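You operate a simulated robot arm through the tools that you are given. There is no shell and no other tool.

The job below is to be done with a simulated robot arm. You get a single attempt, and the scene is never put back.

## Task
Put brass hex spacers R and M in the grey kit tray.
Fine: turn each pocket to PICK and leave the pocket of M there; the other brass spacers stay in their pockets, the steel one where it stands. Set down upright: what you pick out.

It is judged by the outcome, as a careful person would: the job done as asked, and still so three seconds after it is handed in. It fails if anything else is knocked over, pushed out of place, dropped, spilled or broken.

## Robot
A 7-joint arm with a two-finger parallel gripper, fixed in place. Base frame: the origin is at the foot of the arm, x ahead of it, y to its left, z up; the work surface is at about z = 800. Lengths are in mm, angles in rad, forces in N, time in s.
With the tool pointing down near the work surface it reaches from about 440 to 920 mm from the base axis. Its first joint turns from -2.496 to 2.496 rad. Payload 3 kg.
Tool frame: the origin (TCP) lies between the finger pads and is the grasp point; the fingertips stand 30 mm ahead of it; z points along the fingers, y is the line along which they close. Largest opening 94 mm; finger width 28, thickness 10; the body of the gripper, 50 by 96 mm, starts 55 mm behind the TCP.
Orientation is told as [roll, pitch, yaw] about the base's x, y, z axes, in that order, counted from this pose: with the fingers straight down and closing along the base's y, the tool's x points along the base's -x, its y along +y and its z along -z.

## Interface
- The arm moves only by the tool move_arm. Its argument "series" is a list of rows, each a list of 6 numbers: the shift along the tool's x, y, z in units of 250 mm (1.0 is 250 mm), then the turn, a rotation vector about the tool's x, y, z in units of 60 degrees (1.0 is 60 degrees). In form: [[x, y, z, ax, ay, az], ...]. A call has 1 to 20 rows; each row is the pose to reach, as a shift and turn from the pose commanded when the call began, along the tool's axes at that moment. "claw" is the gripper command, from -1 (fully open) to 1 (shut), values between in proportion, set as the call begins (left out, the last holds). A call with a number of a shift or a turn outside -1 to 1 is refused whole. A row lasts 0.2 s, in which the tool goes at most 50 mm and 0.15 rad; a call with a longer step from one row to the next is refused whole, and so is a gripper value outside its range. Where a pose cannot be reached the arm comes as near as it can. A force on the tool above 40 N (or 10 N above the force at the start of the call, whichever is more), or a blocked arm, ends the call early, and 0.2 s more pass. The fingers move at their own pace (about 72 mm/s each) and stop on an object; they squeeze with about 21 N. The grip force told is the motor's: it shows also when the fingers shut on nothing. Time passes only in rows, and 0.2 s behind the last, so rows that repeat a pose let the fingers close. The reply holds the time, the measured pose of the TCP, the force on the tool along the base axes, the opening and the grip force, in the units named above and with some noise, with the torque about the TCP (base axes, N m) and any sound that the robot's microphone picked up, and new pictures: "views" is both (left out), scene, wrist or none.
- Cameras (640 x 400 px; columns grow to the right, rows downward): "scene" is fixed at [399, 499.6, 1560.8]; the picture's right is [-0.67, -0.74, 0.00], its down [-0.69, 0.62, -0.38] and it looks along [0.28, -0.25, -0.93] (base axes); focal length 290 px, centre (320, 200). "wrist" rides on the gripper at [76, 14, -102] in the tool frame; the picture's right is [-0.18, 0.98, 0.00], its down [-0.75, -0.14, -0.64] and it looks along [-0.63, -0.12, 0.77] (tool axes); focal length 243 px, centre (320, 200). There is no depth. A picture from a camera that has moved, and an enlarged one, comes with that camera's place and axes in the base frame and with its lens.
- close_up(camera, box): a new picture of the part [left, top, right, bottom] of that camera's present view, enlarged. No time passes.
- job_done(): hands the job in; it is judged then, once.

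Places have to be worked out from the pictures, the camera data and where the tool is seen. Open the gripper and draw the arm clear of the work before you hand the job in, unless the task says otherwise.

The tools are called after ">>>" by a JSON object that holds its "fn" and its "kwargs". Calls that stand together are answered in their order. move_arm: Moves the arm, as the interface text tells. Its arguments: {"type":"object","properties":{"series":{"type":"array"},"claw":{"type":"number"},"views":{"type":"string","enum":["both","scene","wrist","none"]}},"required":["series"]} The other tools are called the same way: close_up (camera, box) takes an enlarged picture of a part of a camera's view; job_done () hands the job in.

At the start:

```text
clock: 0.0
position: [613.2, 215.5, 1150.9]
ee_rot: [-0.002, 0.0, 0.001]
ft_force: [-0.7, -0.6, -0.4]
ft_torque: [0.01, 0.01, 0.0]
finger_gap: 93.9
grip_force: 0.0
```

scene: 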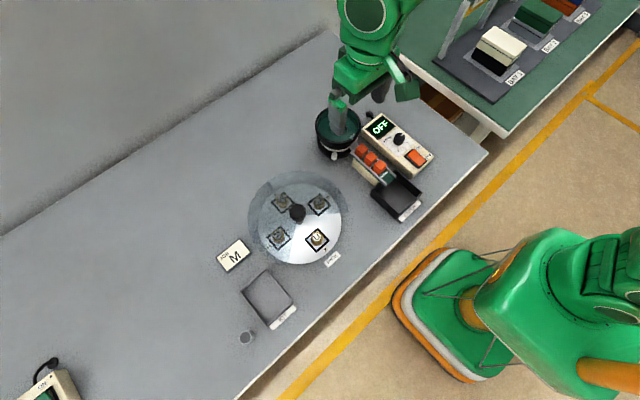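
wrist: 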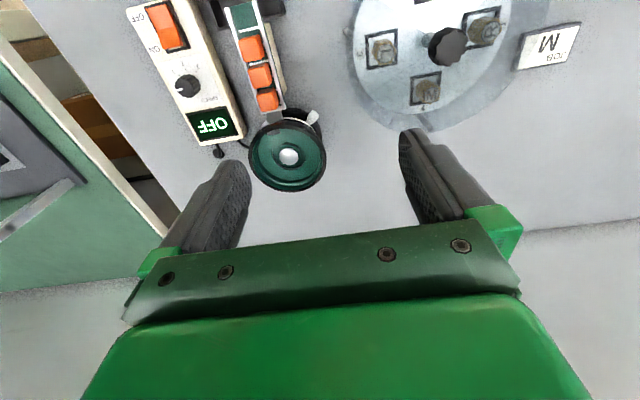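

The scene shows a round turntable with four pockets and a central knob, a job card "M", a grey tray, a black tray, and a powered device. I'll take close-ups before I move anything.

>>> {"fn": "close_up", "kwargs": {"camera": "scene", "box": [210, 150, 370, 270]}}

>>> {"fn": "close_up", "kwargs": {"camera": "scene", "box": [200, 220, 360, 350]}}

>>> {"fn": "close_up", "kwargs": {"camera": "scene", "box": [300, 80, 460, 230]}}

>>> {"fn": "close_up", "kwargs": {"camera": "wrist", "box": [330, 0, 600, 150]}}

```text
3.33 times, centred on (290, 210) of scene
camera zoom: at [399.0, 499.6, 1560.8], right [-0.67, -0.74, 0.0], down [-0.69, 0.62, -0.38], along [0.28, -0.25, -0.93], focal length 965 px, centre (420, 167)
```

zoom: 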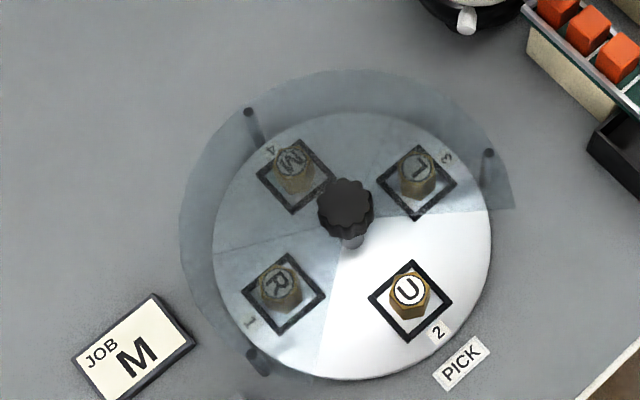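

```text
3.08 times, centred on (280, 285) of scene
camera zoom: at [399.0, 499.6, 1560.8], right [-0.67, -0.74, 0.0], down [-0.69, 0.62, -0.38], along [0.28, -0.25, -0.93], focal length 891 px, centre (443, -62)
```

zoom: 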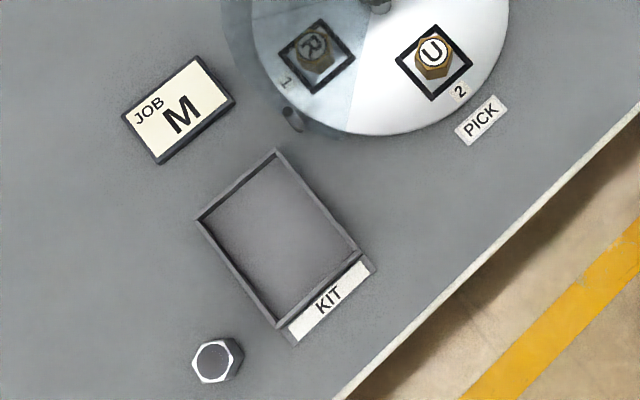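

```text
2.67 times, centred on (380, 155) of scene
camera zoom: at [399.0, 499.6, 1560.8], right [-0.67, -0.74, 0.0], down [-0.69, 0.62, -0.38], along [0.28, -0.25, -0.93], focal length 772 px, centre (160, 320)
```

zoom: 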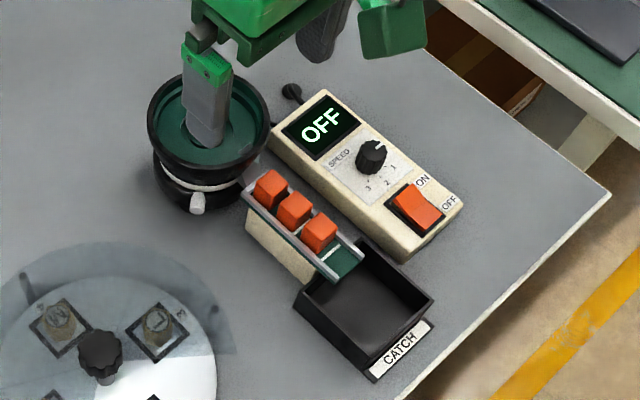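

```text
2.37 times, centred on (465, 75) of wrist
camera zoom: at [535.9, 230.0, 1253.2], right [0.18, 0.98, 0.0], down [0.75, -0.14, 0.64], along [0.63, -0.12, -0.77], focal length 575 px, centre (-24, 496)
```

zoom: 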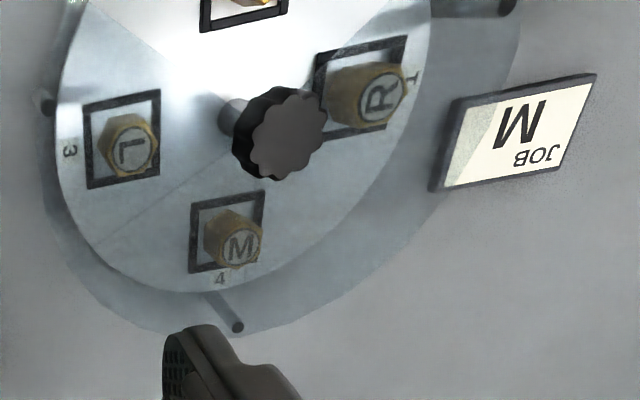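

The disc centre looks to be near (608, 384). U is at PICK on the -x side, R is toward +y, M toward +x and L toward -y. A tinted cover spans all but the PICK sector, and a knob on a post stands at the centre. I'll move the wrist camera over the disc, staying high, to measure better.

>>> {"fn": "move_arm", "kwargs": {"series": [[0.042, 0.135, 0, 0, 0, 0], [0.085, 0.27, 0, 0, 0, 0], [0.127, 0.404, 0, 0, 0, 0], [0.17, 0.539, 0, 0, 0, 0], [0.212, 0.674, 0, 0, 0, 0], [0.212, 0.674, 0, 0, 0, 0]], "claw": -1}}

```text
clock: 1.4
position: [559.8, 383.7, 1151.4]
ee_rot: [0.0, 0.0, -0.001]
ft_force: [-0.4, 0.1, 0.1]
ft_torque: [0.01, -0.02, 0.03]
finger_gap: 94.3
grip_force: 0.1
camera wrist: at [482.8, 399.7, 1253.4], right [0.18, 0.98, 0.0], down [0.75, -0.14, 0.64], along [0.63, -0.12, -0.77], focal length 243 px, centre (320, 200)
```

scene: 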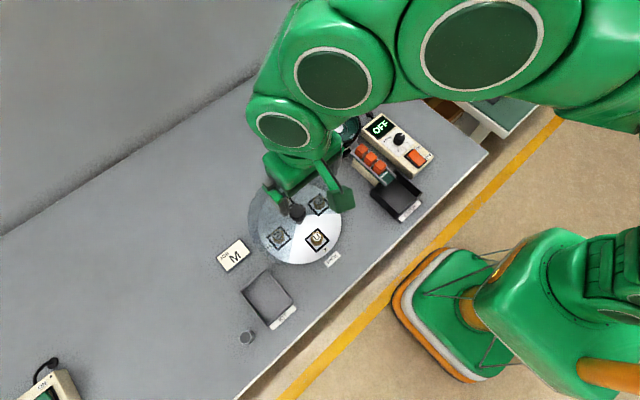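
wrist: 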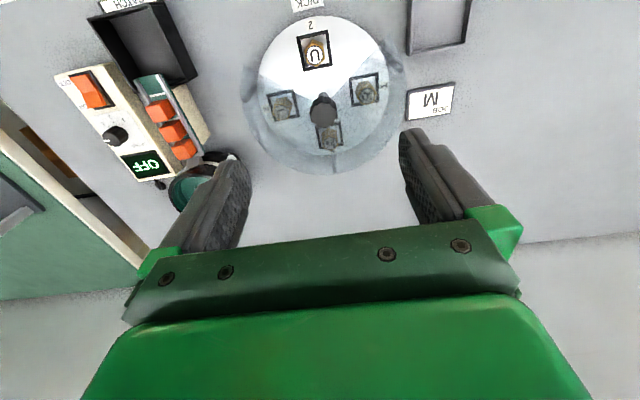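

The turntable is well framed now, so I'll enlarge it to locate the knob, cover and pockets.

>>> {"fn": "close_up", "kwargs": {"camera": "wrist", "box": [230, 0, 420, 180]}}

>>> {"fn": "close_up", "kwargs": {"camera": "wrist", "box": [280, 70, 380, 150]}}

>>> {"fn": "close_up", "kwargs": {"camera": "scene", "box": [230, 170, 350, 270]}}

```text
2.22 times, centred on (325, 90) of wrist
camera zoom: at [482.8, 399.7, 1253.4], right [0.18, 0.98, 0.0], down [0.75, -0.14, 0.64], along [0.63, -0.12, -0.77], focal length 539 px, centre (309, 444)
```

zoom: 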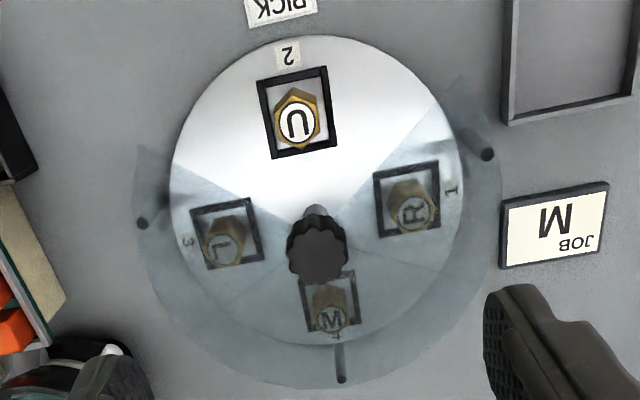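

```text
5.00 times, centred on (330, 110) of wrist
camera zoom: at [482.8, 399.7, 1253.4], right [0.18, 0.98, 0.0], down [0.75, -0.14, 0.64], along [0.63, -0.12, -0.77], focal length 1213 px, centre (270, 650)
```

zoom: 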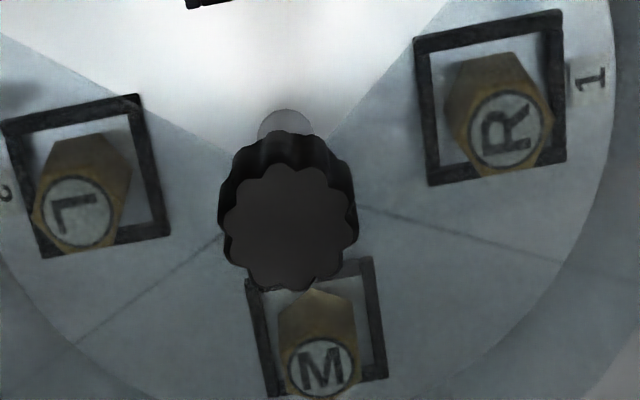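

```text
4.00 times, centred on (290, 220) of scene
camera zoom: at [399.0, 499.6, 1560.8], right [-0.67, -0.74, 0.0], down [-0.69, 0.62, -0.38], along [0.28, -0.25, -0.93], focal length 1158 px, centre (440, 120)
```

zoom: 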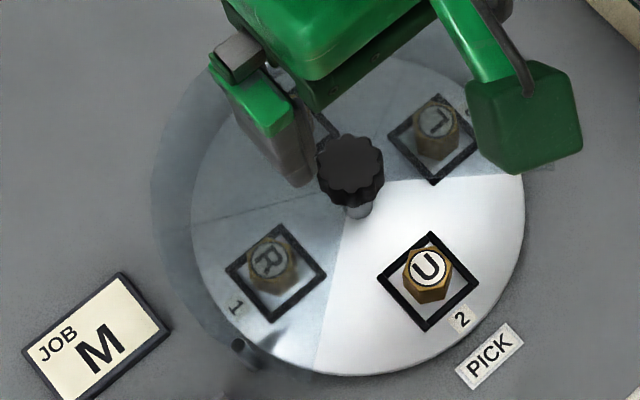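

By triangulation the knob axis is near x≈609–616, y≈381, with its top at about z≈895–915 and the cover at about z≈856–876. The depth is poorly conditioned, so I'll take a lower view from the robot's side and then one from almost straight above.

>>> {"fn": "move_arm", "kwargs": {"series": [[0.06, 0, 0.151, 0, 0, 0], [0.12, 0, 0.302, 0, 0, 0], [0.18, 0, 0.453, 0, 0, 0], [0.24, 0, 0.604, 0, 0, 0], [0.24, 0, 0.604, 0, 0, 0]]}}

```text
clock: 2.6
position: [500.3, 384.7, 999.5]
ee_rot: [0.0, -0.002, 0.001]
ft_force: [-0.3, 0.1, 0.0]
ft_torque: [-0.02, -0.01, 0.0]
finger_gap: 94.0
grip_force: 0.0
camera wrist: at [423.0, 399.3, 1102.2], right [0.18, 0.98, 0.0], down [0.75, -0.14, 0.64], along [0.63, -0.12, -0.77], focal length 243 px, centre (320, 200)
```

scene: 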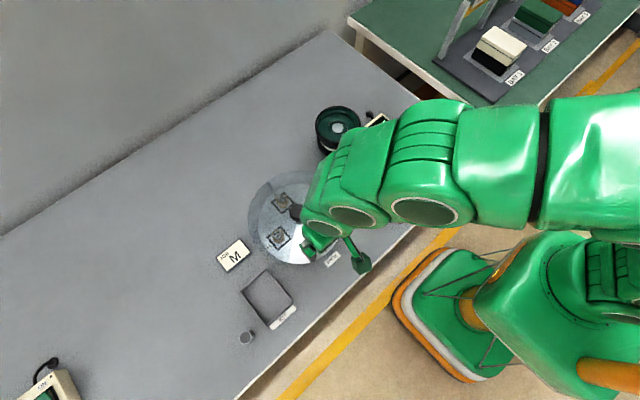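
wrist: 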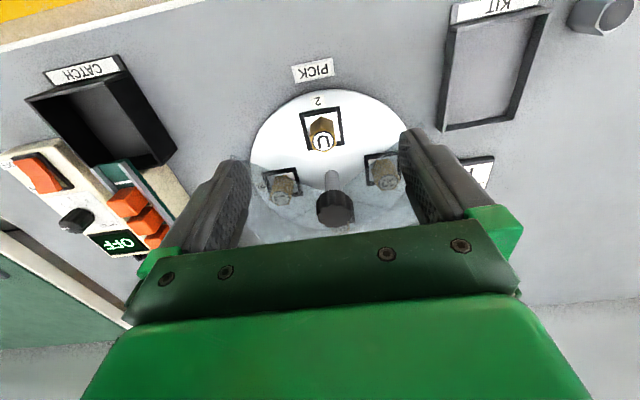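

Next I'll enlarge the knob, the U pocket, the kit tray and the steel spacer in this view.

>>> {"fn": "close_up", "kwargs": {"camera": "wrist", "box": [240, 80, 420, 240]}}

>>> {"fn": "close_up", "kwargs": {"camera": "wrist", "box": [420, 0, 640, 150]}}

```text
2.50 times, centred on (330, 160) of wrist
camera zoom: at [423.0, 399.3, 1102.2], right [0.18, 0.98, 0.0], down [0.75, -0.14, 0.64], along [0.63, -0.12, -0.77], focal length 606 px, centre (295, 300)
```

zoom: 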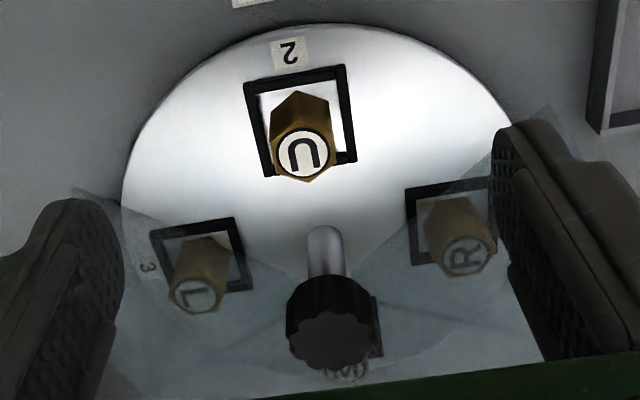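

```text
2.67 times, centred on (530, 75) of wrist
camera zoom: at [423.0, 399.3, 1102.2], right [0.18, 0.98, 0.0], down [0.75, -0.14, 0.64], along [0.63, -0.12, -0.77], focal length 647 px, centre (-240, 533)
```

zoom: 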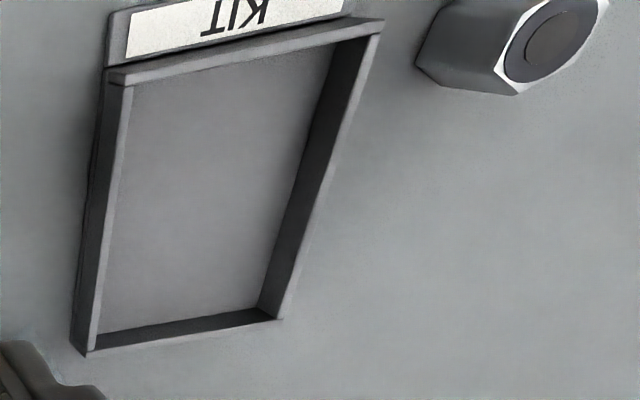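

With the new view, the knob axis comes out at about (614, 380.5), top z≈901, with the cover at z≈860. U's top is near (542, 380, 855), and the kit tray spans x 468–576, y 521–611. I'll check the knob centre from nearly straight above.

>>> {"fn": "move_arm", "kwargs": {"series": [[-0.165, 0, -0.061, 0, 0, 0], [-0.33, 0, -0.121, 0, 0, 0], [-0.494, 0, -0.182, 0, 0, 0], [-0.659, 0, -0.242, 0, 0, 0], [-0.659, 0, -0.242, 0, 0, 0]], "views": "wrist"}}

>>> {"fn": "close_up", "kwargs": {"camera": "wrist", "box": [220, 0, 420, 125]}}

```text
clock: 3.8
position: [666.0, 386.0, 1062.0]
ee_rot: [0.0, 0.0, 0.0]
ft_force: [-0.3, -0.3, -0.1]
ft_torque: [-0.01, -0.01, 0.02]
finger_gap: 94.0
grip_force: 0.0
camera wrist: at [587.2, 400.1, 1164.0], right [0.18, 0.98, 0.0], down [0.75, -0.14, 0.64], along [0.63, -0.12, -0.77], focal length 243 px, centre (320, 200)
```

wrist: 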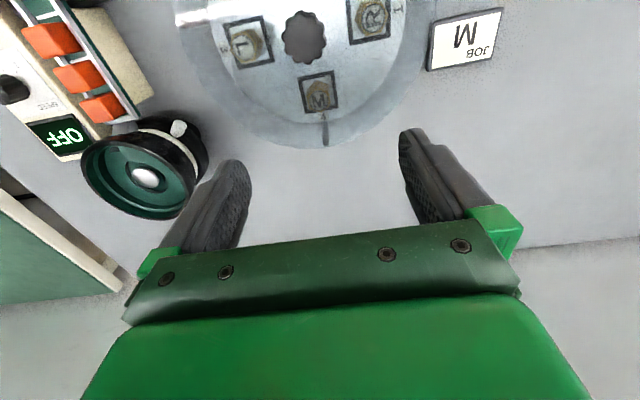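

```text
3.20 times, centred on (320, 62) of wrist
camera zoom: at [587.2, 400.1, 1164.0], right [0.18, 0.98, 0.0], down [0.75, -0.14, 0.64], along [0.63, -0.12, -0.77], focal length 776 px, centre (320, 640)
```

zoom: 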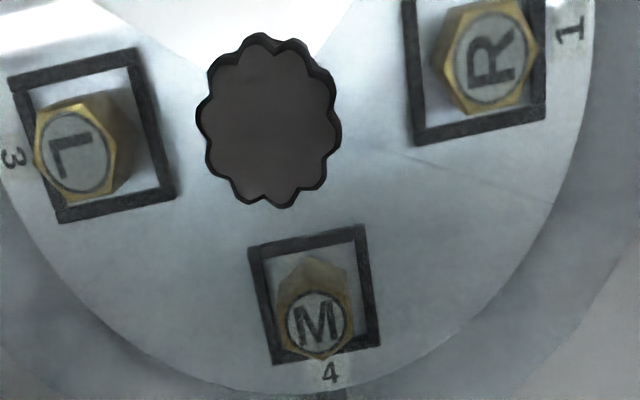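

The overhead view agrees: the knob is about (-50, -5) from the present TCP, top at z≈901, about 40 mm across. I'll go above it and pre-turn the tool 45° clockwise, so the 90° counter-clockwise turn stays centred in the wrist's range.

>>> {"fn": "move_arm", "kwargs": {"series": [[0.033, -0.003, 0.04, 0, 0, 0.125], [0.067, -0.007, 0.081, 0, 0, 0.25], [0.1, -0.01, 0.121, 0, 0, 0.375], [0.133, -0.013, 0.161, 0, 0, 0.5], [0.167, -0.017, 0.202, 0, 0, 0.625], [0.2, -0.02, 0.242, 0, 0, 0.75], [0.2, -0.02, 0.242, 0, 0, 0.75]]}}

```text
clock: 5.4
position: [615.8, 379.6, 1000.6]
ee_rot: [0.001, 0.001, -0.785]
ft_force: [0.1, -0.3, -0.1]
ft_torque: [0.01, 0.0, 0.0]
finger_gap: 93.6
grip_force: 0.0
camera wrist: at [570.3, 443.9, 1102.9], right [0.83, 0.56, 0.0], down [0.43, -0.63, 0.64], along [0.36, -0.53, -0.77], focal length 243 px, centre (320, 200)
```

scene: 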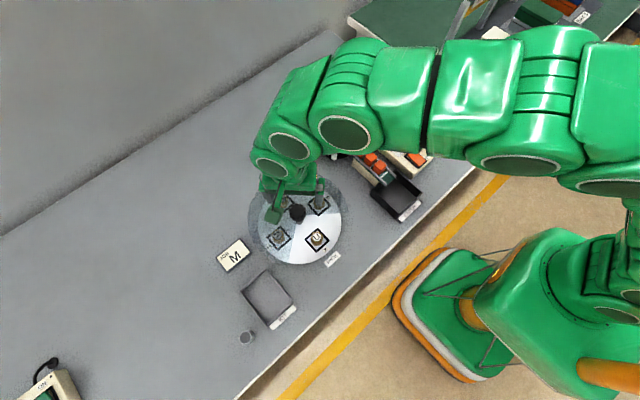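
wrist: 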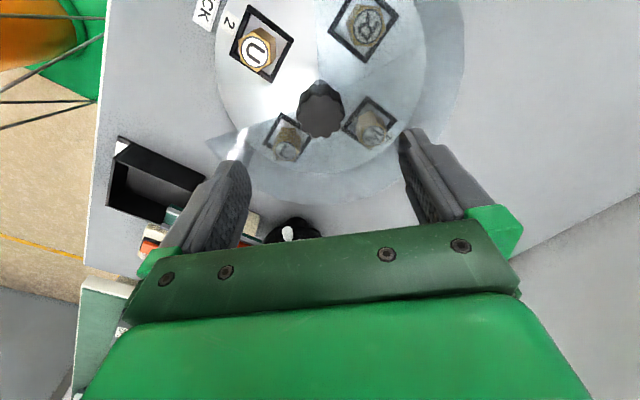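

The knob sits in the tool-axis column (u≈320). I'll check its row in an enlargement before descending.

>>> {"fn": "close_up", "kwargs": {"camera": "wrist", "box": [260, 60, 380, 160]}}

>>> {"fn": "close_up", "kwargs": {"camera": "scene", "box": [240, 160, 360, 270]}}

```text
4.00 times, centred on (320, 110) of wrist
camera zoom: at [570.3, 443.9, 1102.9], right [0.83, 0.56, 0.0], down [0.43, -0.63, 0.64], along [0.36, -0.53, -0.77], focal length 970 px, centre (320, 560)
```

zoom: 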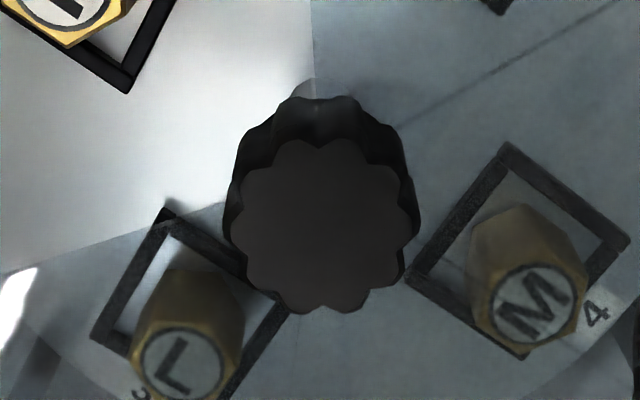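

```text
3.64 times, centred on (300, 215) of scene
camera zoom: at [399.0, 499.6, 1560.8], right [-0.67, -0.74, 0.0], down [-0.69, 0.62, -0.38], along [0.28, -0.25, -0.93], focal length 1053 px, centre (393, 146)
```

zoom: 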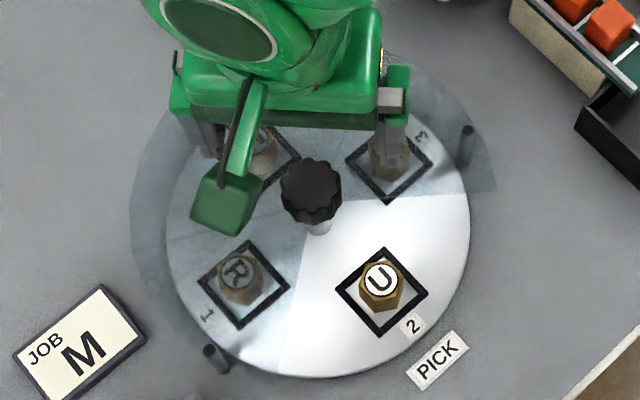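

The knob's top face is only about 1 mm off the tool axis, in +y of the tool. I'll correct that and go down to z≈899, which leaves the fingertips at about 869, above the cover at about 860.

>>> {"fn": "move_arm", "kwargs": {"series": [[0, 0.004, 0.08, 0, 0, 0], [0, 0.004, 0.16, 0, 0, 0], [0, 0.004, 0.24, 0, 0, 0], [0, 0.004, 0.32, 0, 0, 0], [0, 0.004, 0.36, 0, 0, 0], [0, 0.004, 0.384, 0, 0, 0], [0, 0.004, 0.404, 0, 0, 0], [0, 0.004, 0.404, 0, 0, 0]]}}

```text
clock: 7.2
position: [614.7, 380.6, 900.3]
ee_rot: [0.003, 0.001, -0.787]
ft_force: [-6.3, -1.0, 20.6]
ft_torque: [-0.96, 0.77, -0.17]
finger_gap: 94.2
grip_force: 0.1
camera wrist: at [570.7, 444.0, 1002.4], right [0.83, 0.56, 0.0], down [0.43, -0.63, 0.64], along [0.36, -0.53, -0.77], focal length 243 px, centre (320, 200)
```

scene: 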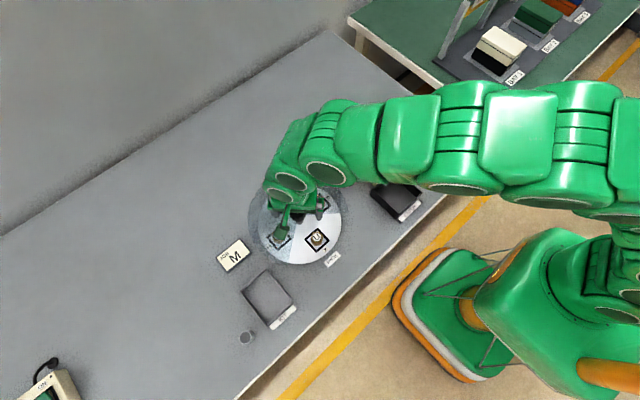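
wrist: 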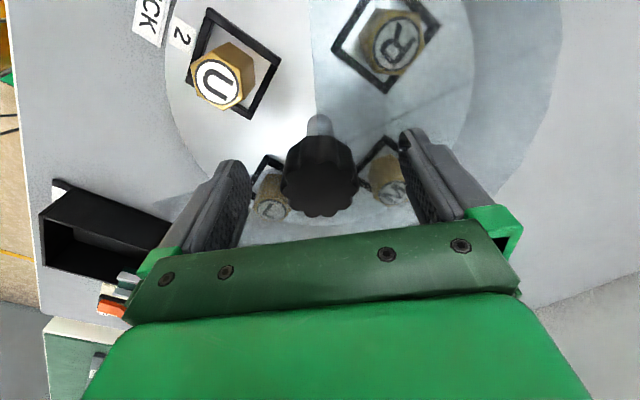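

Fz reads about 20 N up with a torque that puts the contact under one fingertip, so it is touching the cover (cover top near z≈869). I'll lift 8 mm at once.

>>> {"fn": "move_arm", "kwargs": {"series": [[0, 0, -0.016, 0, 0, 0], [0, 0, -0.032, 0, 0, 0], [0, 0, -0.032, 0, 0, 0]]}}

>>> {"fn": "close_up", "kwargs": {"camera": "wrist", "box": [160, 60, 480, 260]}}

>>> {"fn": "close_up", "kwargs": {"camera": "scene", "box": [240, 160, 360, 270]}}

```text
clock: 8.0
position: [615.0, 379.9, 906.5]
ee_rot: [-0.001, 0.001, -0.787]
ft_force: [0.1, 0.0, -0.3]
ft_torque: [0.01, 0.04, 0.02]
finger_gap: 94.2
grip_force: 0.0
camera wrist: at [570.9, 443.9, 1009.1], right [0.83, 0.56, 0.0], down [0.43, -0.63, 0.64], along [0.36, -0.53, -0.77], focal length 243 px, centre (320, 200)
```

scene: 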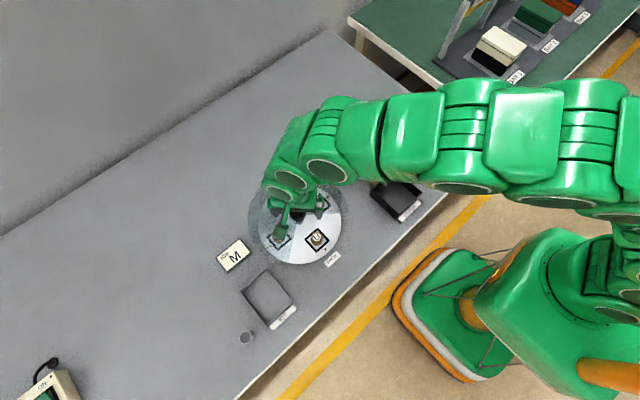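
wrist: 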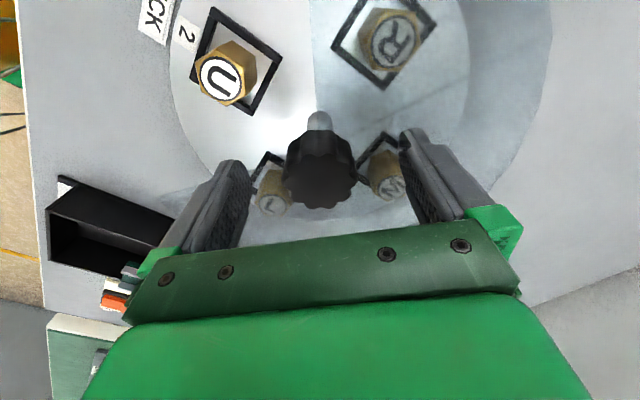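

```text
2.00 times, centred on (320, 160) of wrist
camera zoom: at [570.9, 443.9, 1009.1], right [0.83, 0.56, 0.0], down [0.43, -0.63, 0.64], along [0.36, -0.53, -0.77], focal length 485 px, centre (320, 280)
```

zoom: 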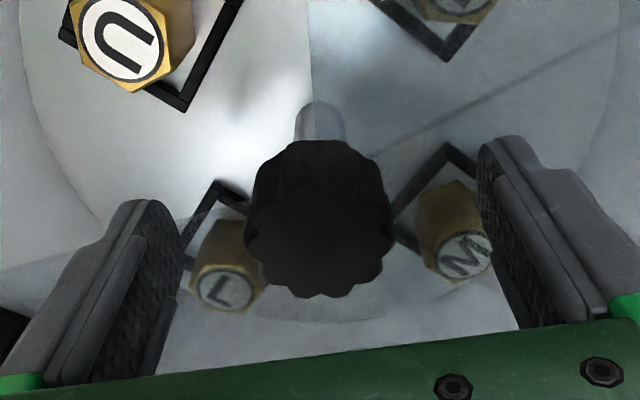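

```text
3.64 times, centred on (300, 215) of scene
camera zoom: at [399.0, 499.6, 1560.8], right [-0.67, -0.74, 0.0], down [-0.69, 0.62, -0.38], along [0.28, -0.25, -0.93], focal length 1053 px, centre (393, 146)
```

zoom: 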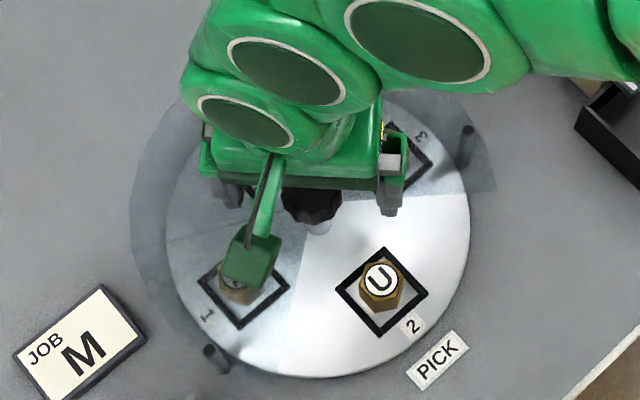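

Force is back to zero and nothing has shifted. The tips are now about 7 mm above the cover and the knob's 25 mm cap lies between the pads, so I'll close on it.

>>> {"fn": "move_arm", "kwargs": {"series": [[0, 0, 0, 0, 0, 0], [0, 0, 0, 0, 0, 0], [0, 0, 0, 0, 0, 0], [0, 0, 0, 0, 0, 0]], "claw": 1, "views": "wrist"}}

```text
clock: 9.0
position: [615.9, 379.5, 906.2]
ee_rot: [0.001, -0.001, -0.784]
ft_force: [-1.1, -1.7, 0.2]
ft_torque: [0.18, -0.41, -0.05]
finger_gap: 41.6
grip_force: 45.3
camera wrist: at [570.8, 443.9, 1009.1], right [0.83, 0.56, 0.0], down [0.43, -0.63, 0.64], along [0.36, -0.53, -0.77], focal length 243 px, centre (320, 200)
```

wrist: 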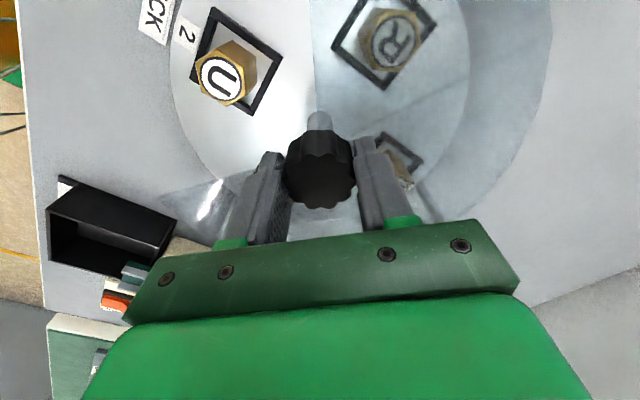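

The knob is held at a 41.6 mm gap with almost no side force. I'll start with a 15° counter-clockwise turn to see whether the disc follows.

>>> {"fn": "move_arm", "kwargs": {"series": [[0, 0, 0, 0, 0, -0.0625], [0, 0, 0, 0, 0, -0.125], [0, 0, 0, 0, 0, -0.1875], [0, 0, 0, 0, 0, -0.25], [0, 0, 0, 0, 0, -0.25]]}}

```text
clock: 10.2
position: [615.9, 379.8, 906.8]
ee_rot: [0.001, -0.001, -0.524]
ft_force: [3.4, -1.2, 0.8]
ft_torque: [-0.45, 0.04, 0.03]
finger_gap: 41.4
grip_force: 45.2
camera wrist: at [555.8, 430.4, 1009.2], right [0.65, 0.76, 0.0], down [0.58, -0.5, 0.64], along [0.49, -0.42, -0.77], focal length 243 px, centre (320, 200)
```

scene: 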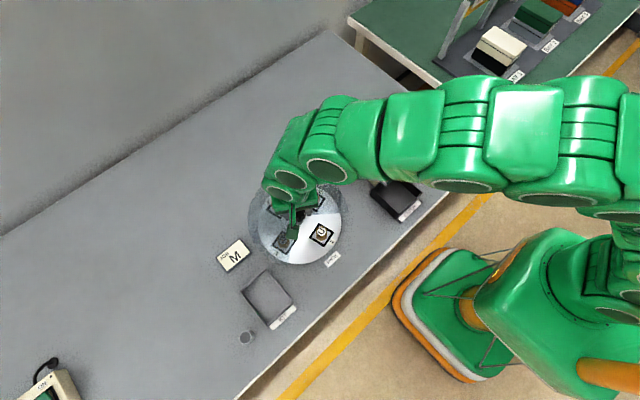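
wrist: 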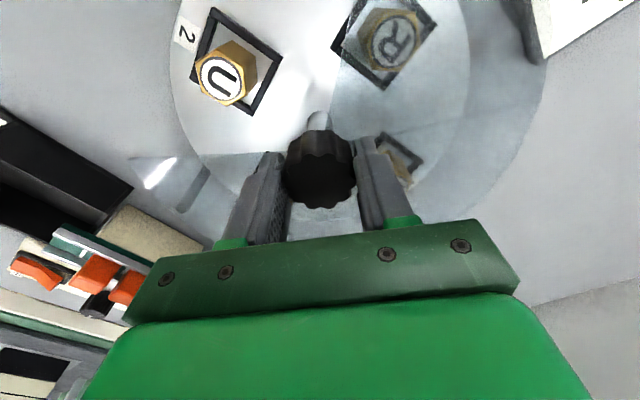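

The disc follows the knob: U and R hold still in the wrist view, and R is moving toward PICK. I'll continue 60° more counter-clockwise.

>>> {"fn": "move_arm", "kwargs": {"series": [[0, 0, 0, 0, 0, -0.1], [0, 0, 0, 0, 0, -0.2], [0, 0, 0, 0, 0, -0.3], [0, 0, 0, 0, 0, -0.4], [0, 0, 0, 0, 0, -0.5], [0, 0, 0, 0, 0, -0.6], [0, 0, 0, 0, 0, -0.7], [0, 0, 0, 0, 0, -0.8], [0, 0, 0, 0, 0, -0.9], [0, 0, 0, 0, 0, -1.0], [0, 0, 0, 0, 0, -1.0]]}}

```text
clock: 12.6
position: [615.9, 379.9, 907.3]
ee_rot: [0.0, -0.001, 0.525]
ft_force: [3.4, 10.1, -3.7]
ft_torque: [-0.14, -0.1, 0.03]
finger_gap: 41.7
grip_force: 45.4
camera wrist: at [541.6, 354.7, 1009.2], right [-0.33, 0.94, 0.0], down [0.72, 0.26, 0.64], along [0.6, 0.21, -0.77], focal length 243 px, centre (320, 200)
```

scene: 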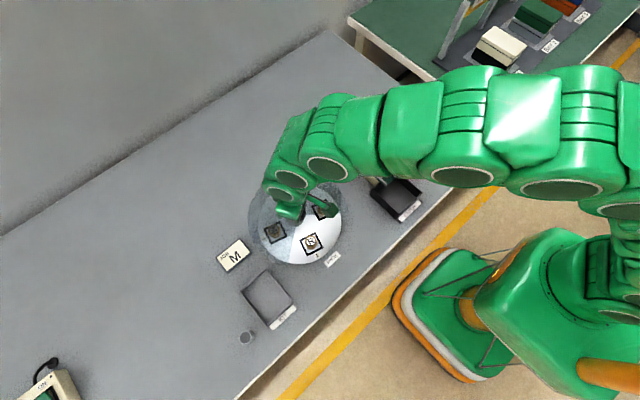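
wrist: 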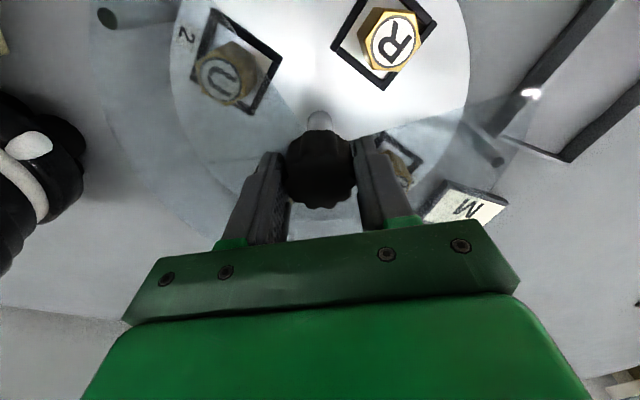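

Side force is modest and nothing has slipped, with R and U unmoved in the wrist frame. I'll turn the last 15° to make 90°.

>>> {"fn": "move_arm", "kwargs": {"series": [[0, 0, 0, 0, 0, -0.0625], [0, 0, 0, 0, 0, -0.125], [0, 0, 0, 0, 0, -0.1875], [0, 0, 0, 0, 0, -0.25], [0, 0, 0, 0, 0, -0.25]]}}

>>> {"fn": "close_up", "kwargs": {"camera": "scene", "box": [240, 160, 360, 270]}}

```text
clock: 13.8
position: [615.0, 380.0, 907.5]
ee_rot: [-0.001, 0.0, 0.784]
ft_force: [-2.9, 21.9, -2.2]
ft_torque: [0.47, -0.13, -0.65]
finger_gap: 41.7
grip_force: 45.3
camera wrist: at [550.4, 336.5, 1009.2], right [-0.57, 0.82, 0.0], down [0.63, 0.43, 0.64], along [0.53, 0.36, -0.77], focal length 243 px, centre (320, 200)
```

scene: 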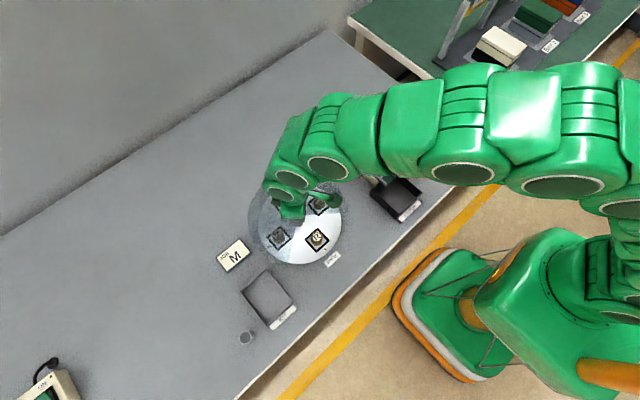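
wrist: 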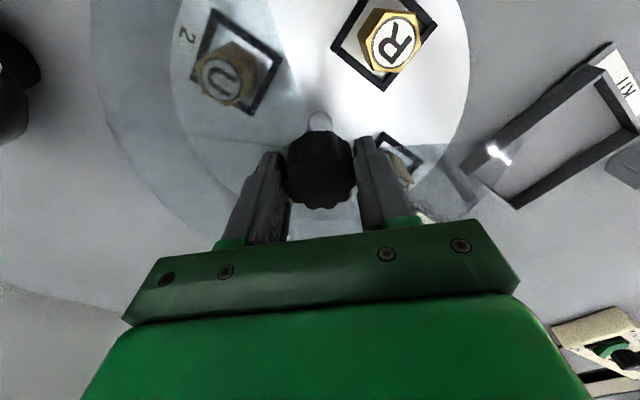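

```text
3.64 times, centred on (300, 215) of scene
camera zoom: at [399.0, 499.6, 1560.8], right [-0.67, -0.74, 0.0], down [-0.69, 0.62, -0.38], along [0.28, -0.25, -0.93], focal length 1053 px, centre (393, 146)
```

zoom: 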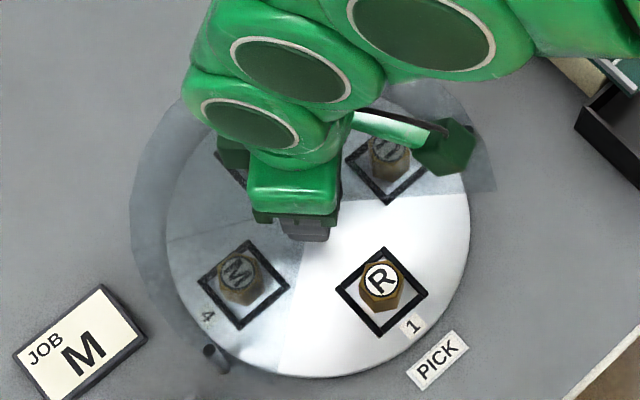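

R's pocket now sits exactly where U's was at PICK, with label "1" by PICK. I'll open the gripper to release the knob and check that the disc stays put.

>>> {"fn": "move_arm", "kwargs": {"series": [[0, 0, 0, 0, 0, 0], [0, 0, 0, 0, 0, 0], [0, 0, 0, 0, 0, 0]], "claw": -0.5, "views": "none"}}

>>> {"fn": "close_up", "kwargs": {"camera": "scene", "box": [240, 160, 360, 270]}}

>>> {"fn": "close_up", "kwargs": {"camera": "wrist", "box": [200, 60, 440, 220]}}

```text
clock: 14.6
position: [615.3, 379.2, 908.4]
ee_rot: [0.0, -0.001, 0.786]
ft_force: [0.7, -0.2, -0.3]
ft_torque: [-0.02, -0.01, -0.02]
finger_gap: 70.3
grip_force: 0.0
```

```text
3.64 times, centred on (300, 215) of scene
camera zoom: at [399.0, 499.6, 1560.8], right [-0.67, -0.74, 0.0], down [-0.69, 0.62, -0.38], along [0.28, -0.25, -0.93], focal length 1053 px, centre (393, 146)
```

zoom: 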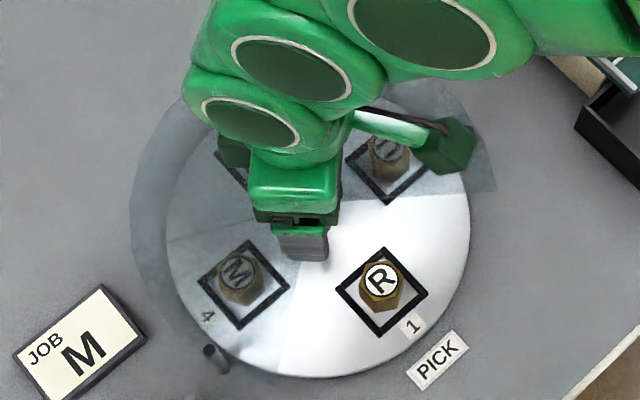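

```text
2.50 times, centred on (320, 140) of wrist
camera zoom: at [550.6, 335.8, 1009.2], right [-0.56, 0.83, 0.0], down [0.63, 0.43, 0.64], along [0.53, 0.36, -0.77], focal length 606 px, centre (320, 350)
```

zoom: 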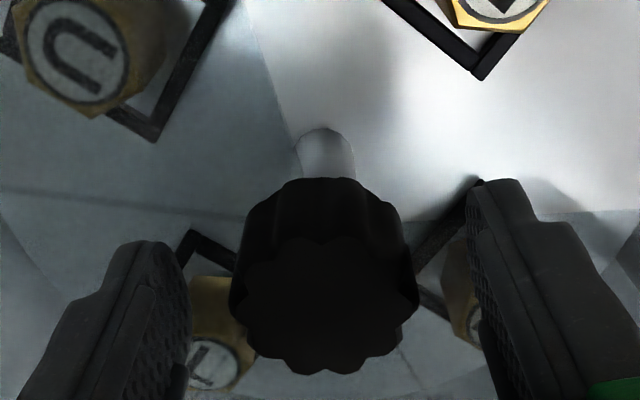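

Nothing moved on release. I'll lift to z≈1000, turn back to yaw 0, go above R and look down at its position and orientation.

>>> {"fn": "move_arm", "kwargs": {"series": [[0, 0, -0.186, 0, 0, 0], [0, 0, -0.372, 0, 0, 0], [0.034, 0.034, -0.372, 0, 0, 0.125], [0.068, 0.067, -0.372, 0, 0, 0.25], [0.102, 0.101, -0.372, 0, 0, 0.375], [0.137, 0.135, -0.372, 0, 0, 0.5], [0.171, 0.168, -0.372, 0, 0, 0.625], [0.205, 0.202, -0.372, 0, 0, 0.75], [0.205, 0.202, -0.372, 0, 0, 0.75]], "claw": -0.15}}

>>> {"fn": "close_up", "kwargs": {"camera": "wrist", "box": [250, 40, 390, 140]}}

>>> {"fn": "close_up", "kwargs": {"camera": "scene", "box": [240, 160, 360, 270]}}

```text
clock: 16.6
position: [541.9, 378.9, 999.8]
ee_rot: [0.0, 0.001, -0.002]
ft_force: [-0.1, 0.5, -0.1]
ft_torque: [-0.02, -0.02, 0.0]
finger_gap: 54.3
grip_force: 0.0
camera wrist: at [465.7, 393.7, 1102.0], right [0.19, 0.98, 0.0], down [0.75, -0.14, 0.64], along [0.63, -0.12, -0.77], focal length 243 px, centre (320, 200)
```

scene: 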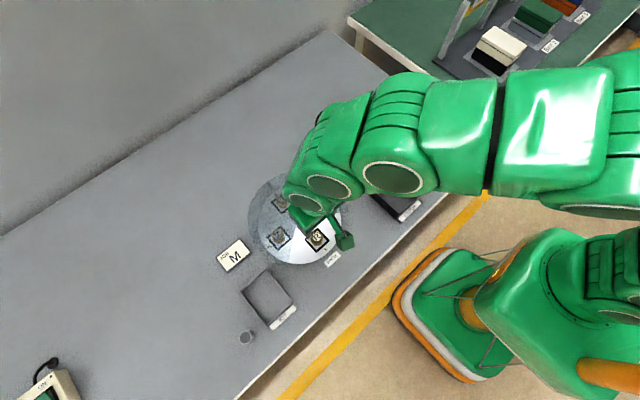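
wrist: 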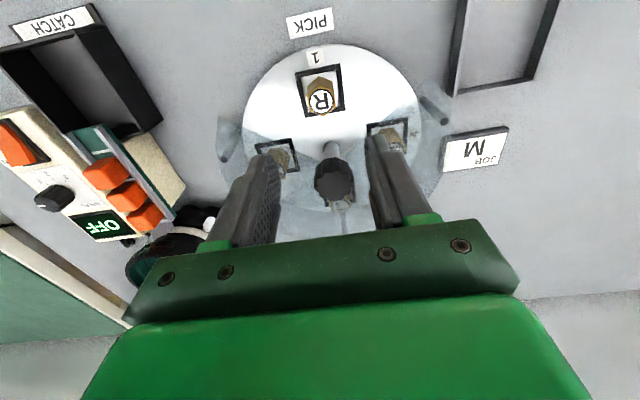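

```text
4.00 times, centred on (320, 90) of wrist
camera zoom: at [465.7, 393.7, 1102.0], right [0.19, 0.98, 0.0], down [0.75, -0.14, 0.64], along [0.63, -0.12, -0.77], focal length 970 px, centre (320, 640)
```

zoom: 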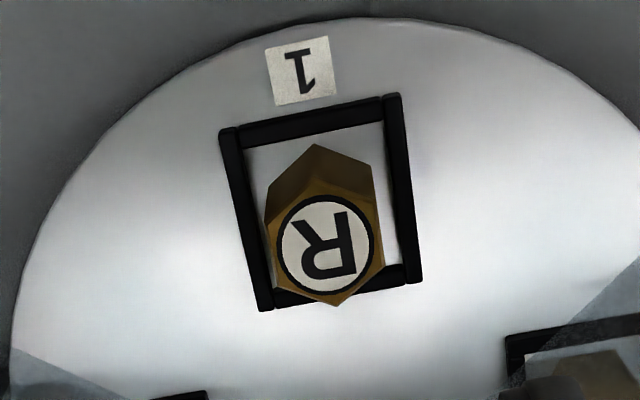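

```text
3.64 times, centred on (300, 215) of scene
camera zoom: at [399.0, 499.6, 1560.8], right [-0.67, -0.74, 0.0], down [-0.69, 0.62, -0.38], along [0.28, -0.25, -0.93], focal length 1053 px, centre (393, 146)
```

zoom: 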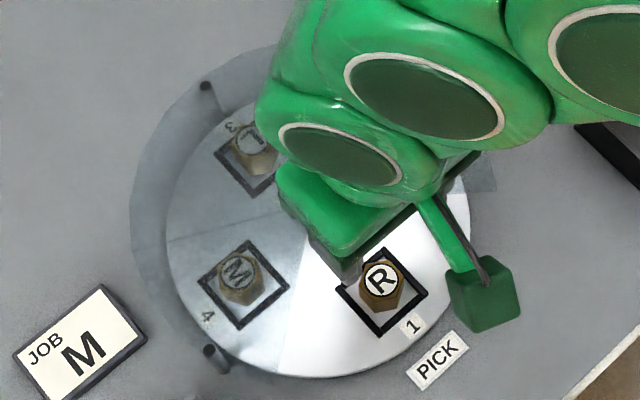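

R's top centre is within about 1 mm of the tool axis, with its hex flats facing ±y, so the fingers will close on flats. I'll descend to TCP z≈862, where the tips are at about 832, and check the forces.

>>> {"fn": "move_arm", "kwargs": {"series": [[-0.003, 0.005, 0.14, 0, 0, 0], [-0.003, 0.005, 0.28, 0, 0, 0], [-0.003, 0.005, 0.4, 0, 0, 0], [-0.003, 0.005, 0.46, 0, 0, 0], [-0.003, 0.005, 0.5, 0, 0, 0], [-0.003, 0.005, 0.53, 0, 0, 0], [-0.003, 0.005, 0.552, 0, 0, 0], [-0.003, 0.005, 0.552, 0, 0, 0]]}}

>>> {"fn": "close_up", "kwargs": {"camera": "wrist", "box": [210, 60, 430, 240]}}

>>> {"fn": "close_up", "kwargs": {"camera": "scene", "box": [240, 160, 360, 270]}}

```text
clock: 18.4
position: [543.6, 380.0, 861.8]
ee_rot: [0.001, -0.001, 0.001]
ft_force: [0.5, 0.1, -0.1]
ft_torque: [-0.04, 0.01, 0.0]
finger_gap: 54.0
grip_force: 0.0
camera wrist: at [467.2, 395.3, 964.1], right [0.18, 0.98, 0.0], down [0.75, -0.14, 0.64], along [0.63, -0.12, -0.77], focal length 243 px, centre (320, 200)
```

scene: 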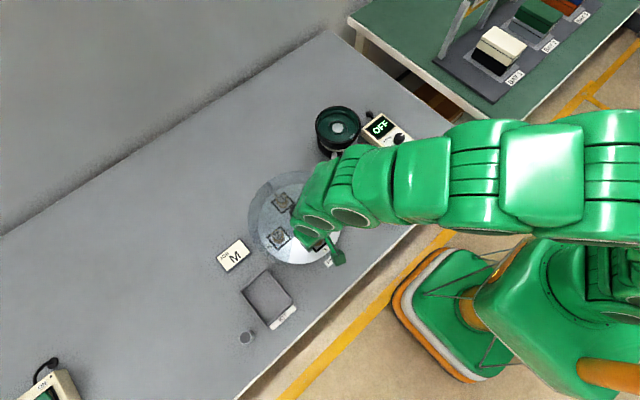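
wrist: 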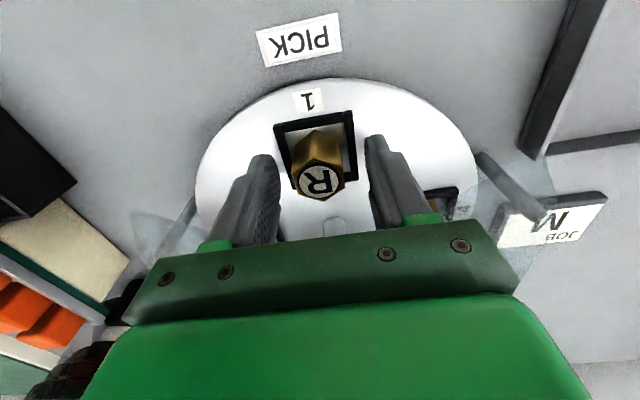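

```text
2.22 times, centred on (320, 150) of wrist
camera zoom: at [467.2, 395.3, 964.1], right [0.18, 0.98, 0.0], down [0.75, -0.14, 0.64], along [0.63, -0.12, -0.77], focal length 539 px, centre (320, 311)
```

zoom: 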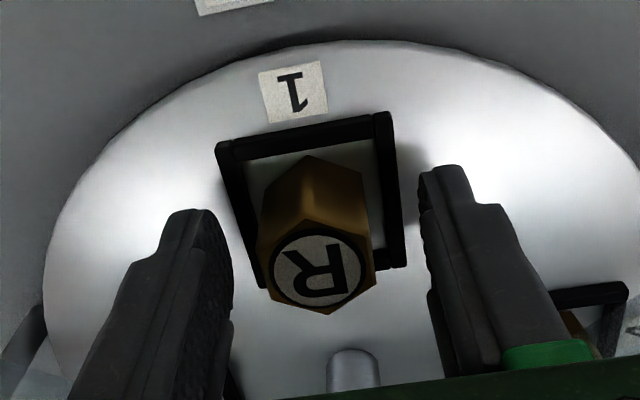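

```text
3.64 times, centred on (300, 215) of scene
camera zoom: at [399.0, 499.6, 1560.8], right [-0.67, -0.74, 0.0], down [-0.69, 0.62, -0.38], along [0.28, -0.25, -0.93], focal length 1053 px, centre (393, 146)
```

zoom: 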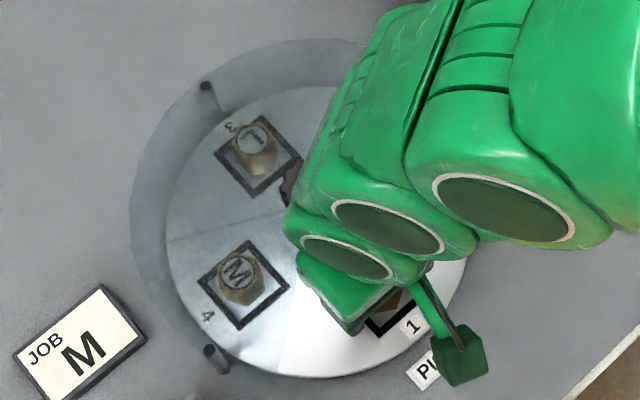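

R is centred on the tool axis, its top at about z=856 and its bottom near 818. I'll go 4 mm lower and close on it.

>>> {"fn": "move_arm", "kwargs": {"series": [[0, 0, 0.008, 0, 0, 0], [0, 0, 0.016, 0, 0, 0], [0, 0, 0.016, 0, 0, 0]], "views": "none"}}

>>> {"fn": "move_arm", "kwargs": {"series": [[0, 0, 0, 0, 0, 0], [0, 0, 0, 0, 0, 0], [0, 0, 0, 0, 0, 0], [0, 0, 0, 0, 0, 0]], "claw": 1, "views": "wrist"}}

```text
clock: 19.2
position: [543.8, 380.4, 857.4]
ee_rot: [0.001, -0.001, -0.001]
ft_force: [-0.6, 0.4, -0.1]
ft_torque: [0.02, 0.0, 0.0]
finger_gap: 54.1
grip_force: 0.1
```

```text
clock: 20.2
position: [544.9, 381.5, 857.5]
ee_rot: [0.001, 0.001, -0.001]
ft_force: [-0.3, -0.6, 3.0]
ft_torque: [0.0, -0.03, 0.0]
finger_gap: 27.8
grip_force: 20.8
camera wrist: at [467.0, 395.0, 960.2], right [0.18, 0.98, 0.0], down [0.75, -0.14, 0.64], along [0.63, -0.12, -0.77], focal length 243 px, centre (320, 200)
```

wrist: 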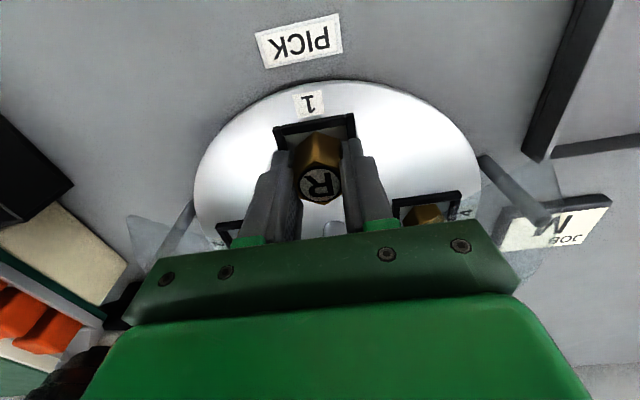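

R is held at a 27.8 mm gap across the flats. I'll lift straight up 100 mm and check it.

>>> {"fn": "move_arm", "kwargs": {"series": [[0, 0, -0.03, 0, 0, 0], [0, 0, -0.08, 0, 0, 0], [0, 0, -0.16, 0, 0, 0], [0, 0, -0.28, 0, 0, 0], [0, 0, -0.4, 0, 0, 0], [0, 0, -0.4, 0, 0, 0]]}}

>>> {"fn": "close_up", "kwargs": {"camera": "wrist", "box": [210, 60, 430, 240]}}

>>> {"fn": "close_up", "kwargs": {"camera": "scene", "box": [210, 160, 360, 340]}}

```text
clock: 21.6
position: [543.2, 380.6, 958.4]
ee_rot: [0.0, 0.002, 0.0]
ft_force: [0.8, 0.3, 0.9]
ft_torque: [-0.02, 0.01, 0.01]
finger_gap: 0.0
grip_force: 20.8
camera wrist: at [466.8, 394.6, 1060.4], right [0.18, 0.98, 0.0], down [0.75, -0.14, 0.64], along [0.63, -0.12, -0.77], focal length 243 px, centre (320, 200)
```

scene: 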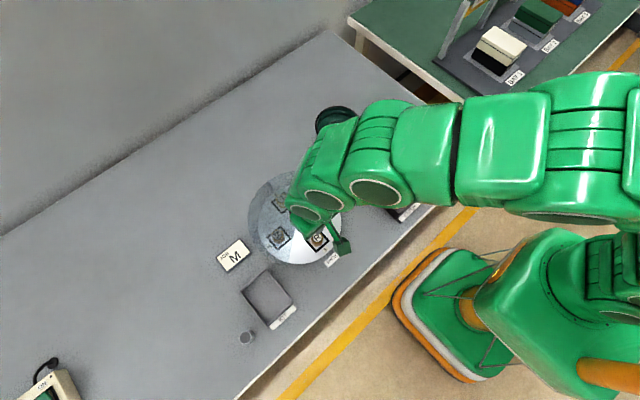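
wrist: 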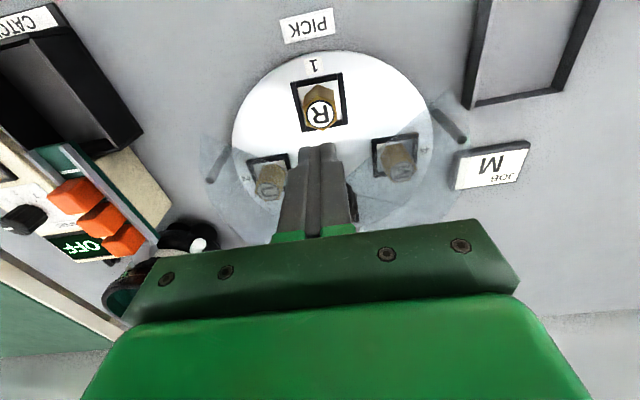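

```text
2.22 times, centred on (320, 150) of wrist
camera zoom: at [466.8, 394.6, 1060.4], right [0.18, 0.98, 0.0], down [0.75, -0.14, 0.64], along [0.63, -0.12, -0.77], focal length 539 px, centre (320, 311)
```

zoom: 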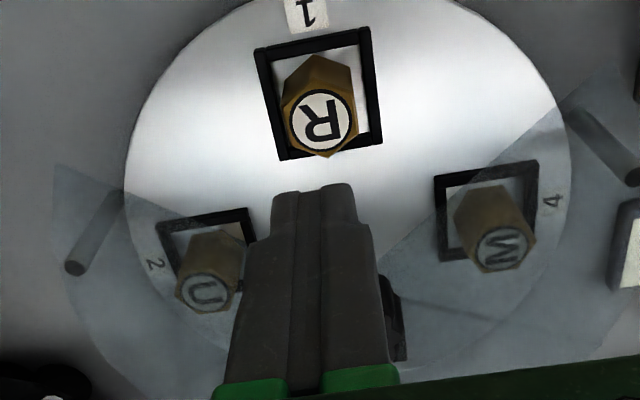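

```text
2.22 times, centred on (285, 250) of scene
camera zoom: at [399.0, 499.6, 1560.8], right [-0.67, -0.74, 0.0], down [-0.69, 0.62, -0.38], along [0.28, -0.25, -0.93], focal length 643 px, centre (398, 89)
```

zoom: 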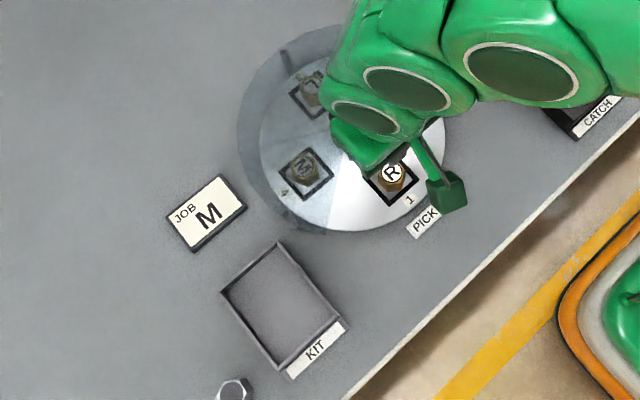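

The gap reads 0 and R is still upright in its pocket, so the fingers slipped off. I'll reopen, go back down and check for contact, then grip again and lift in tiny steps while reading the force.

>>> {"fn": "move_arm", "kwargs": {"series": [[0, 0, 0, 0, 0, 0], [0, 0, 0, 0, 0, 0], [0, 0, 0, 0, 0, 0]], "claw": -0.15, "views": "none"}}

>>> {"fn": "move_arm", "kwargs": {"series": [[0, 0, 0.12, 0, 0, 0], [0, 0, 0.24, 0, 0, 0], [0, 0, 0.32, 0, 0, 0], [0, 0, 0.36, 0, 0, 0], [0, 0, 0.384, 0, 0, 0], [0, 0, 0.4, 0, 0, 0], [0, 0, 0.4, 0, 0, 0]], "views": "wrist"}}

>>> {"fn": "close_up", "kwargs": {"camera": "wrist", "box": [230, 90, 410, 230]}}

```text
clock: 22.4
position: [544.6, 379.4, 957.3]
ee_rot: [0.0, -0.001, -0.001]
ft_force: [0.2, -0.4, 0.6]
ft_torque: [0.01, 0.02, 0.0]
finger_gap: 53.8
grip_force: 0.2
```

```text
clock: 24.0
position: [544.9, 380.5, 858.6]
ee_rot: [-0.001, 0.0, 0.0]
ft_force: [-0.2, -0.8, 0.2]
ft_torque: [-0.02, 0.04, -0.03]
finger_gap: 53.9
grip_force: 0.1
camera wrist: at [467.7, 395.1, 960.4], right [0.18, 0.98, 0.0], down [0.75, -0.14, 0.64], along [0.63, -0.12, -0.77], focal length 243 px, centre (320, 200)
```

wrist: 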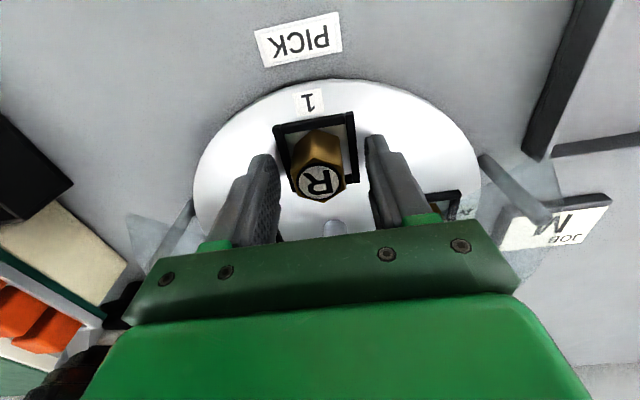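

```text
2.86 times, centred on (320, 160) of wrist
camera zoom: at [467.7, 395.1, 960.4], right [0.18, 0.98, 0.0], down [0.75, -0.14, 0.64], along [0.63, -0.12, -0.77], focal length 693 px, centre (320, 314)
```

zoom: 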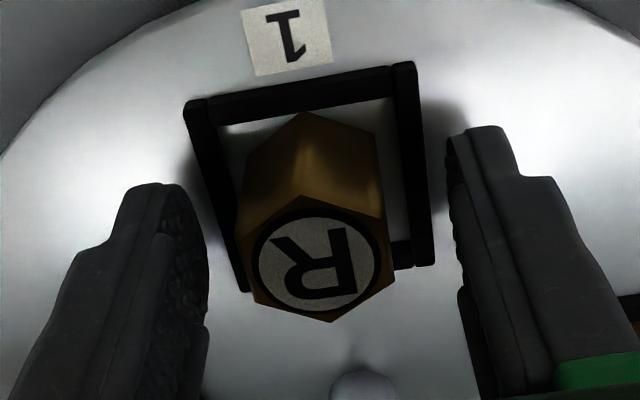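

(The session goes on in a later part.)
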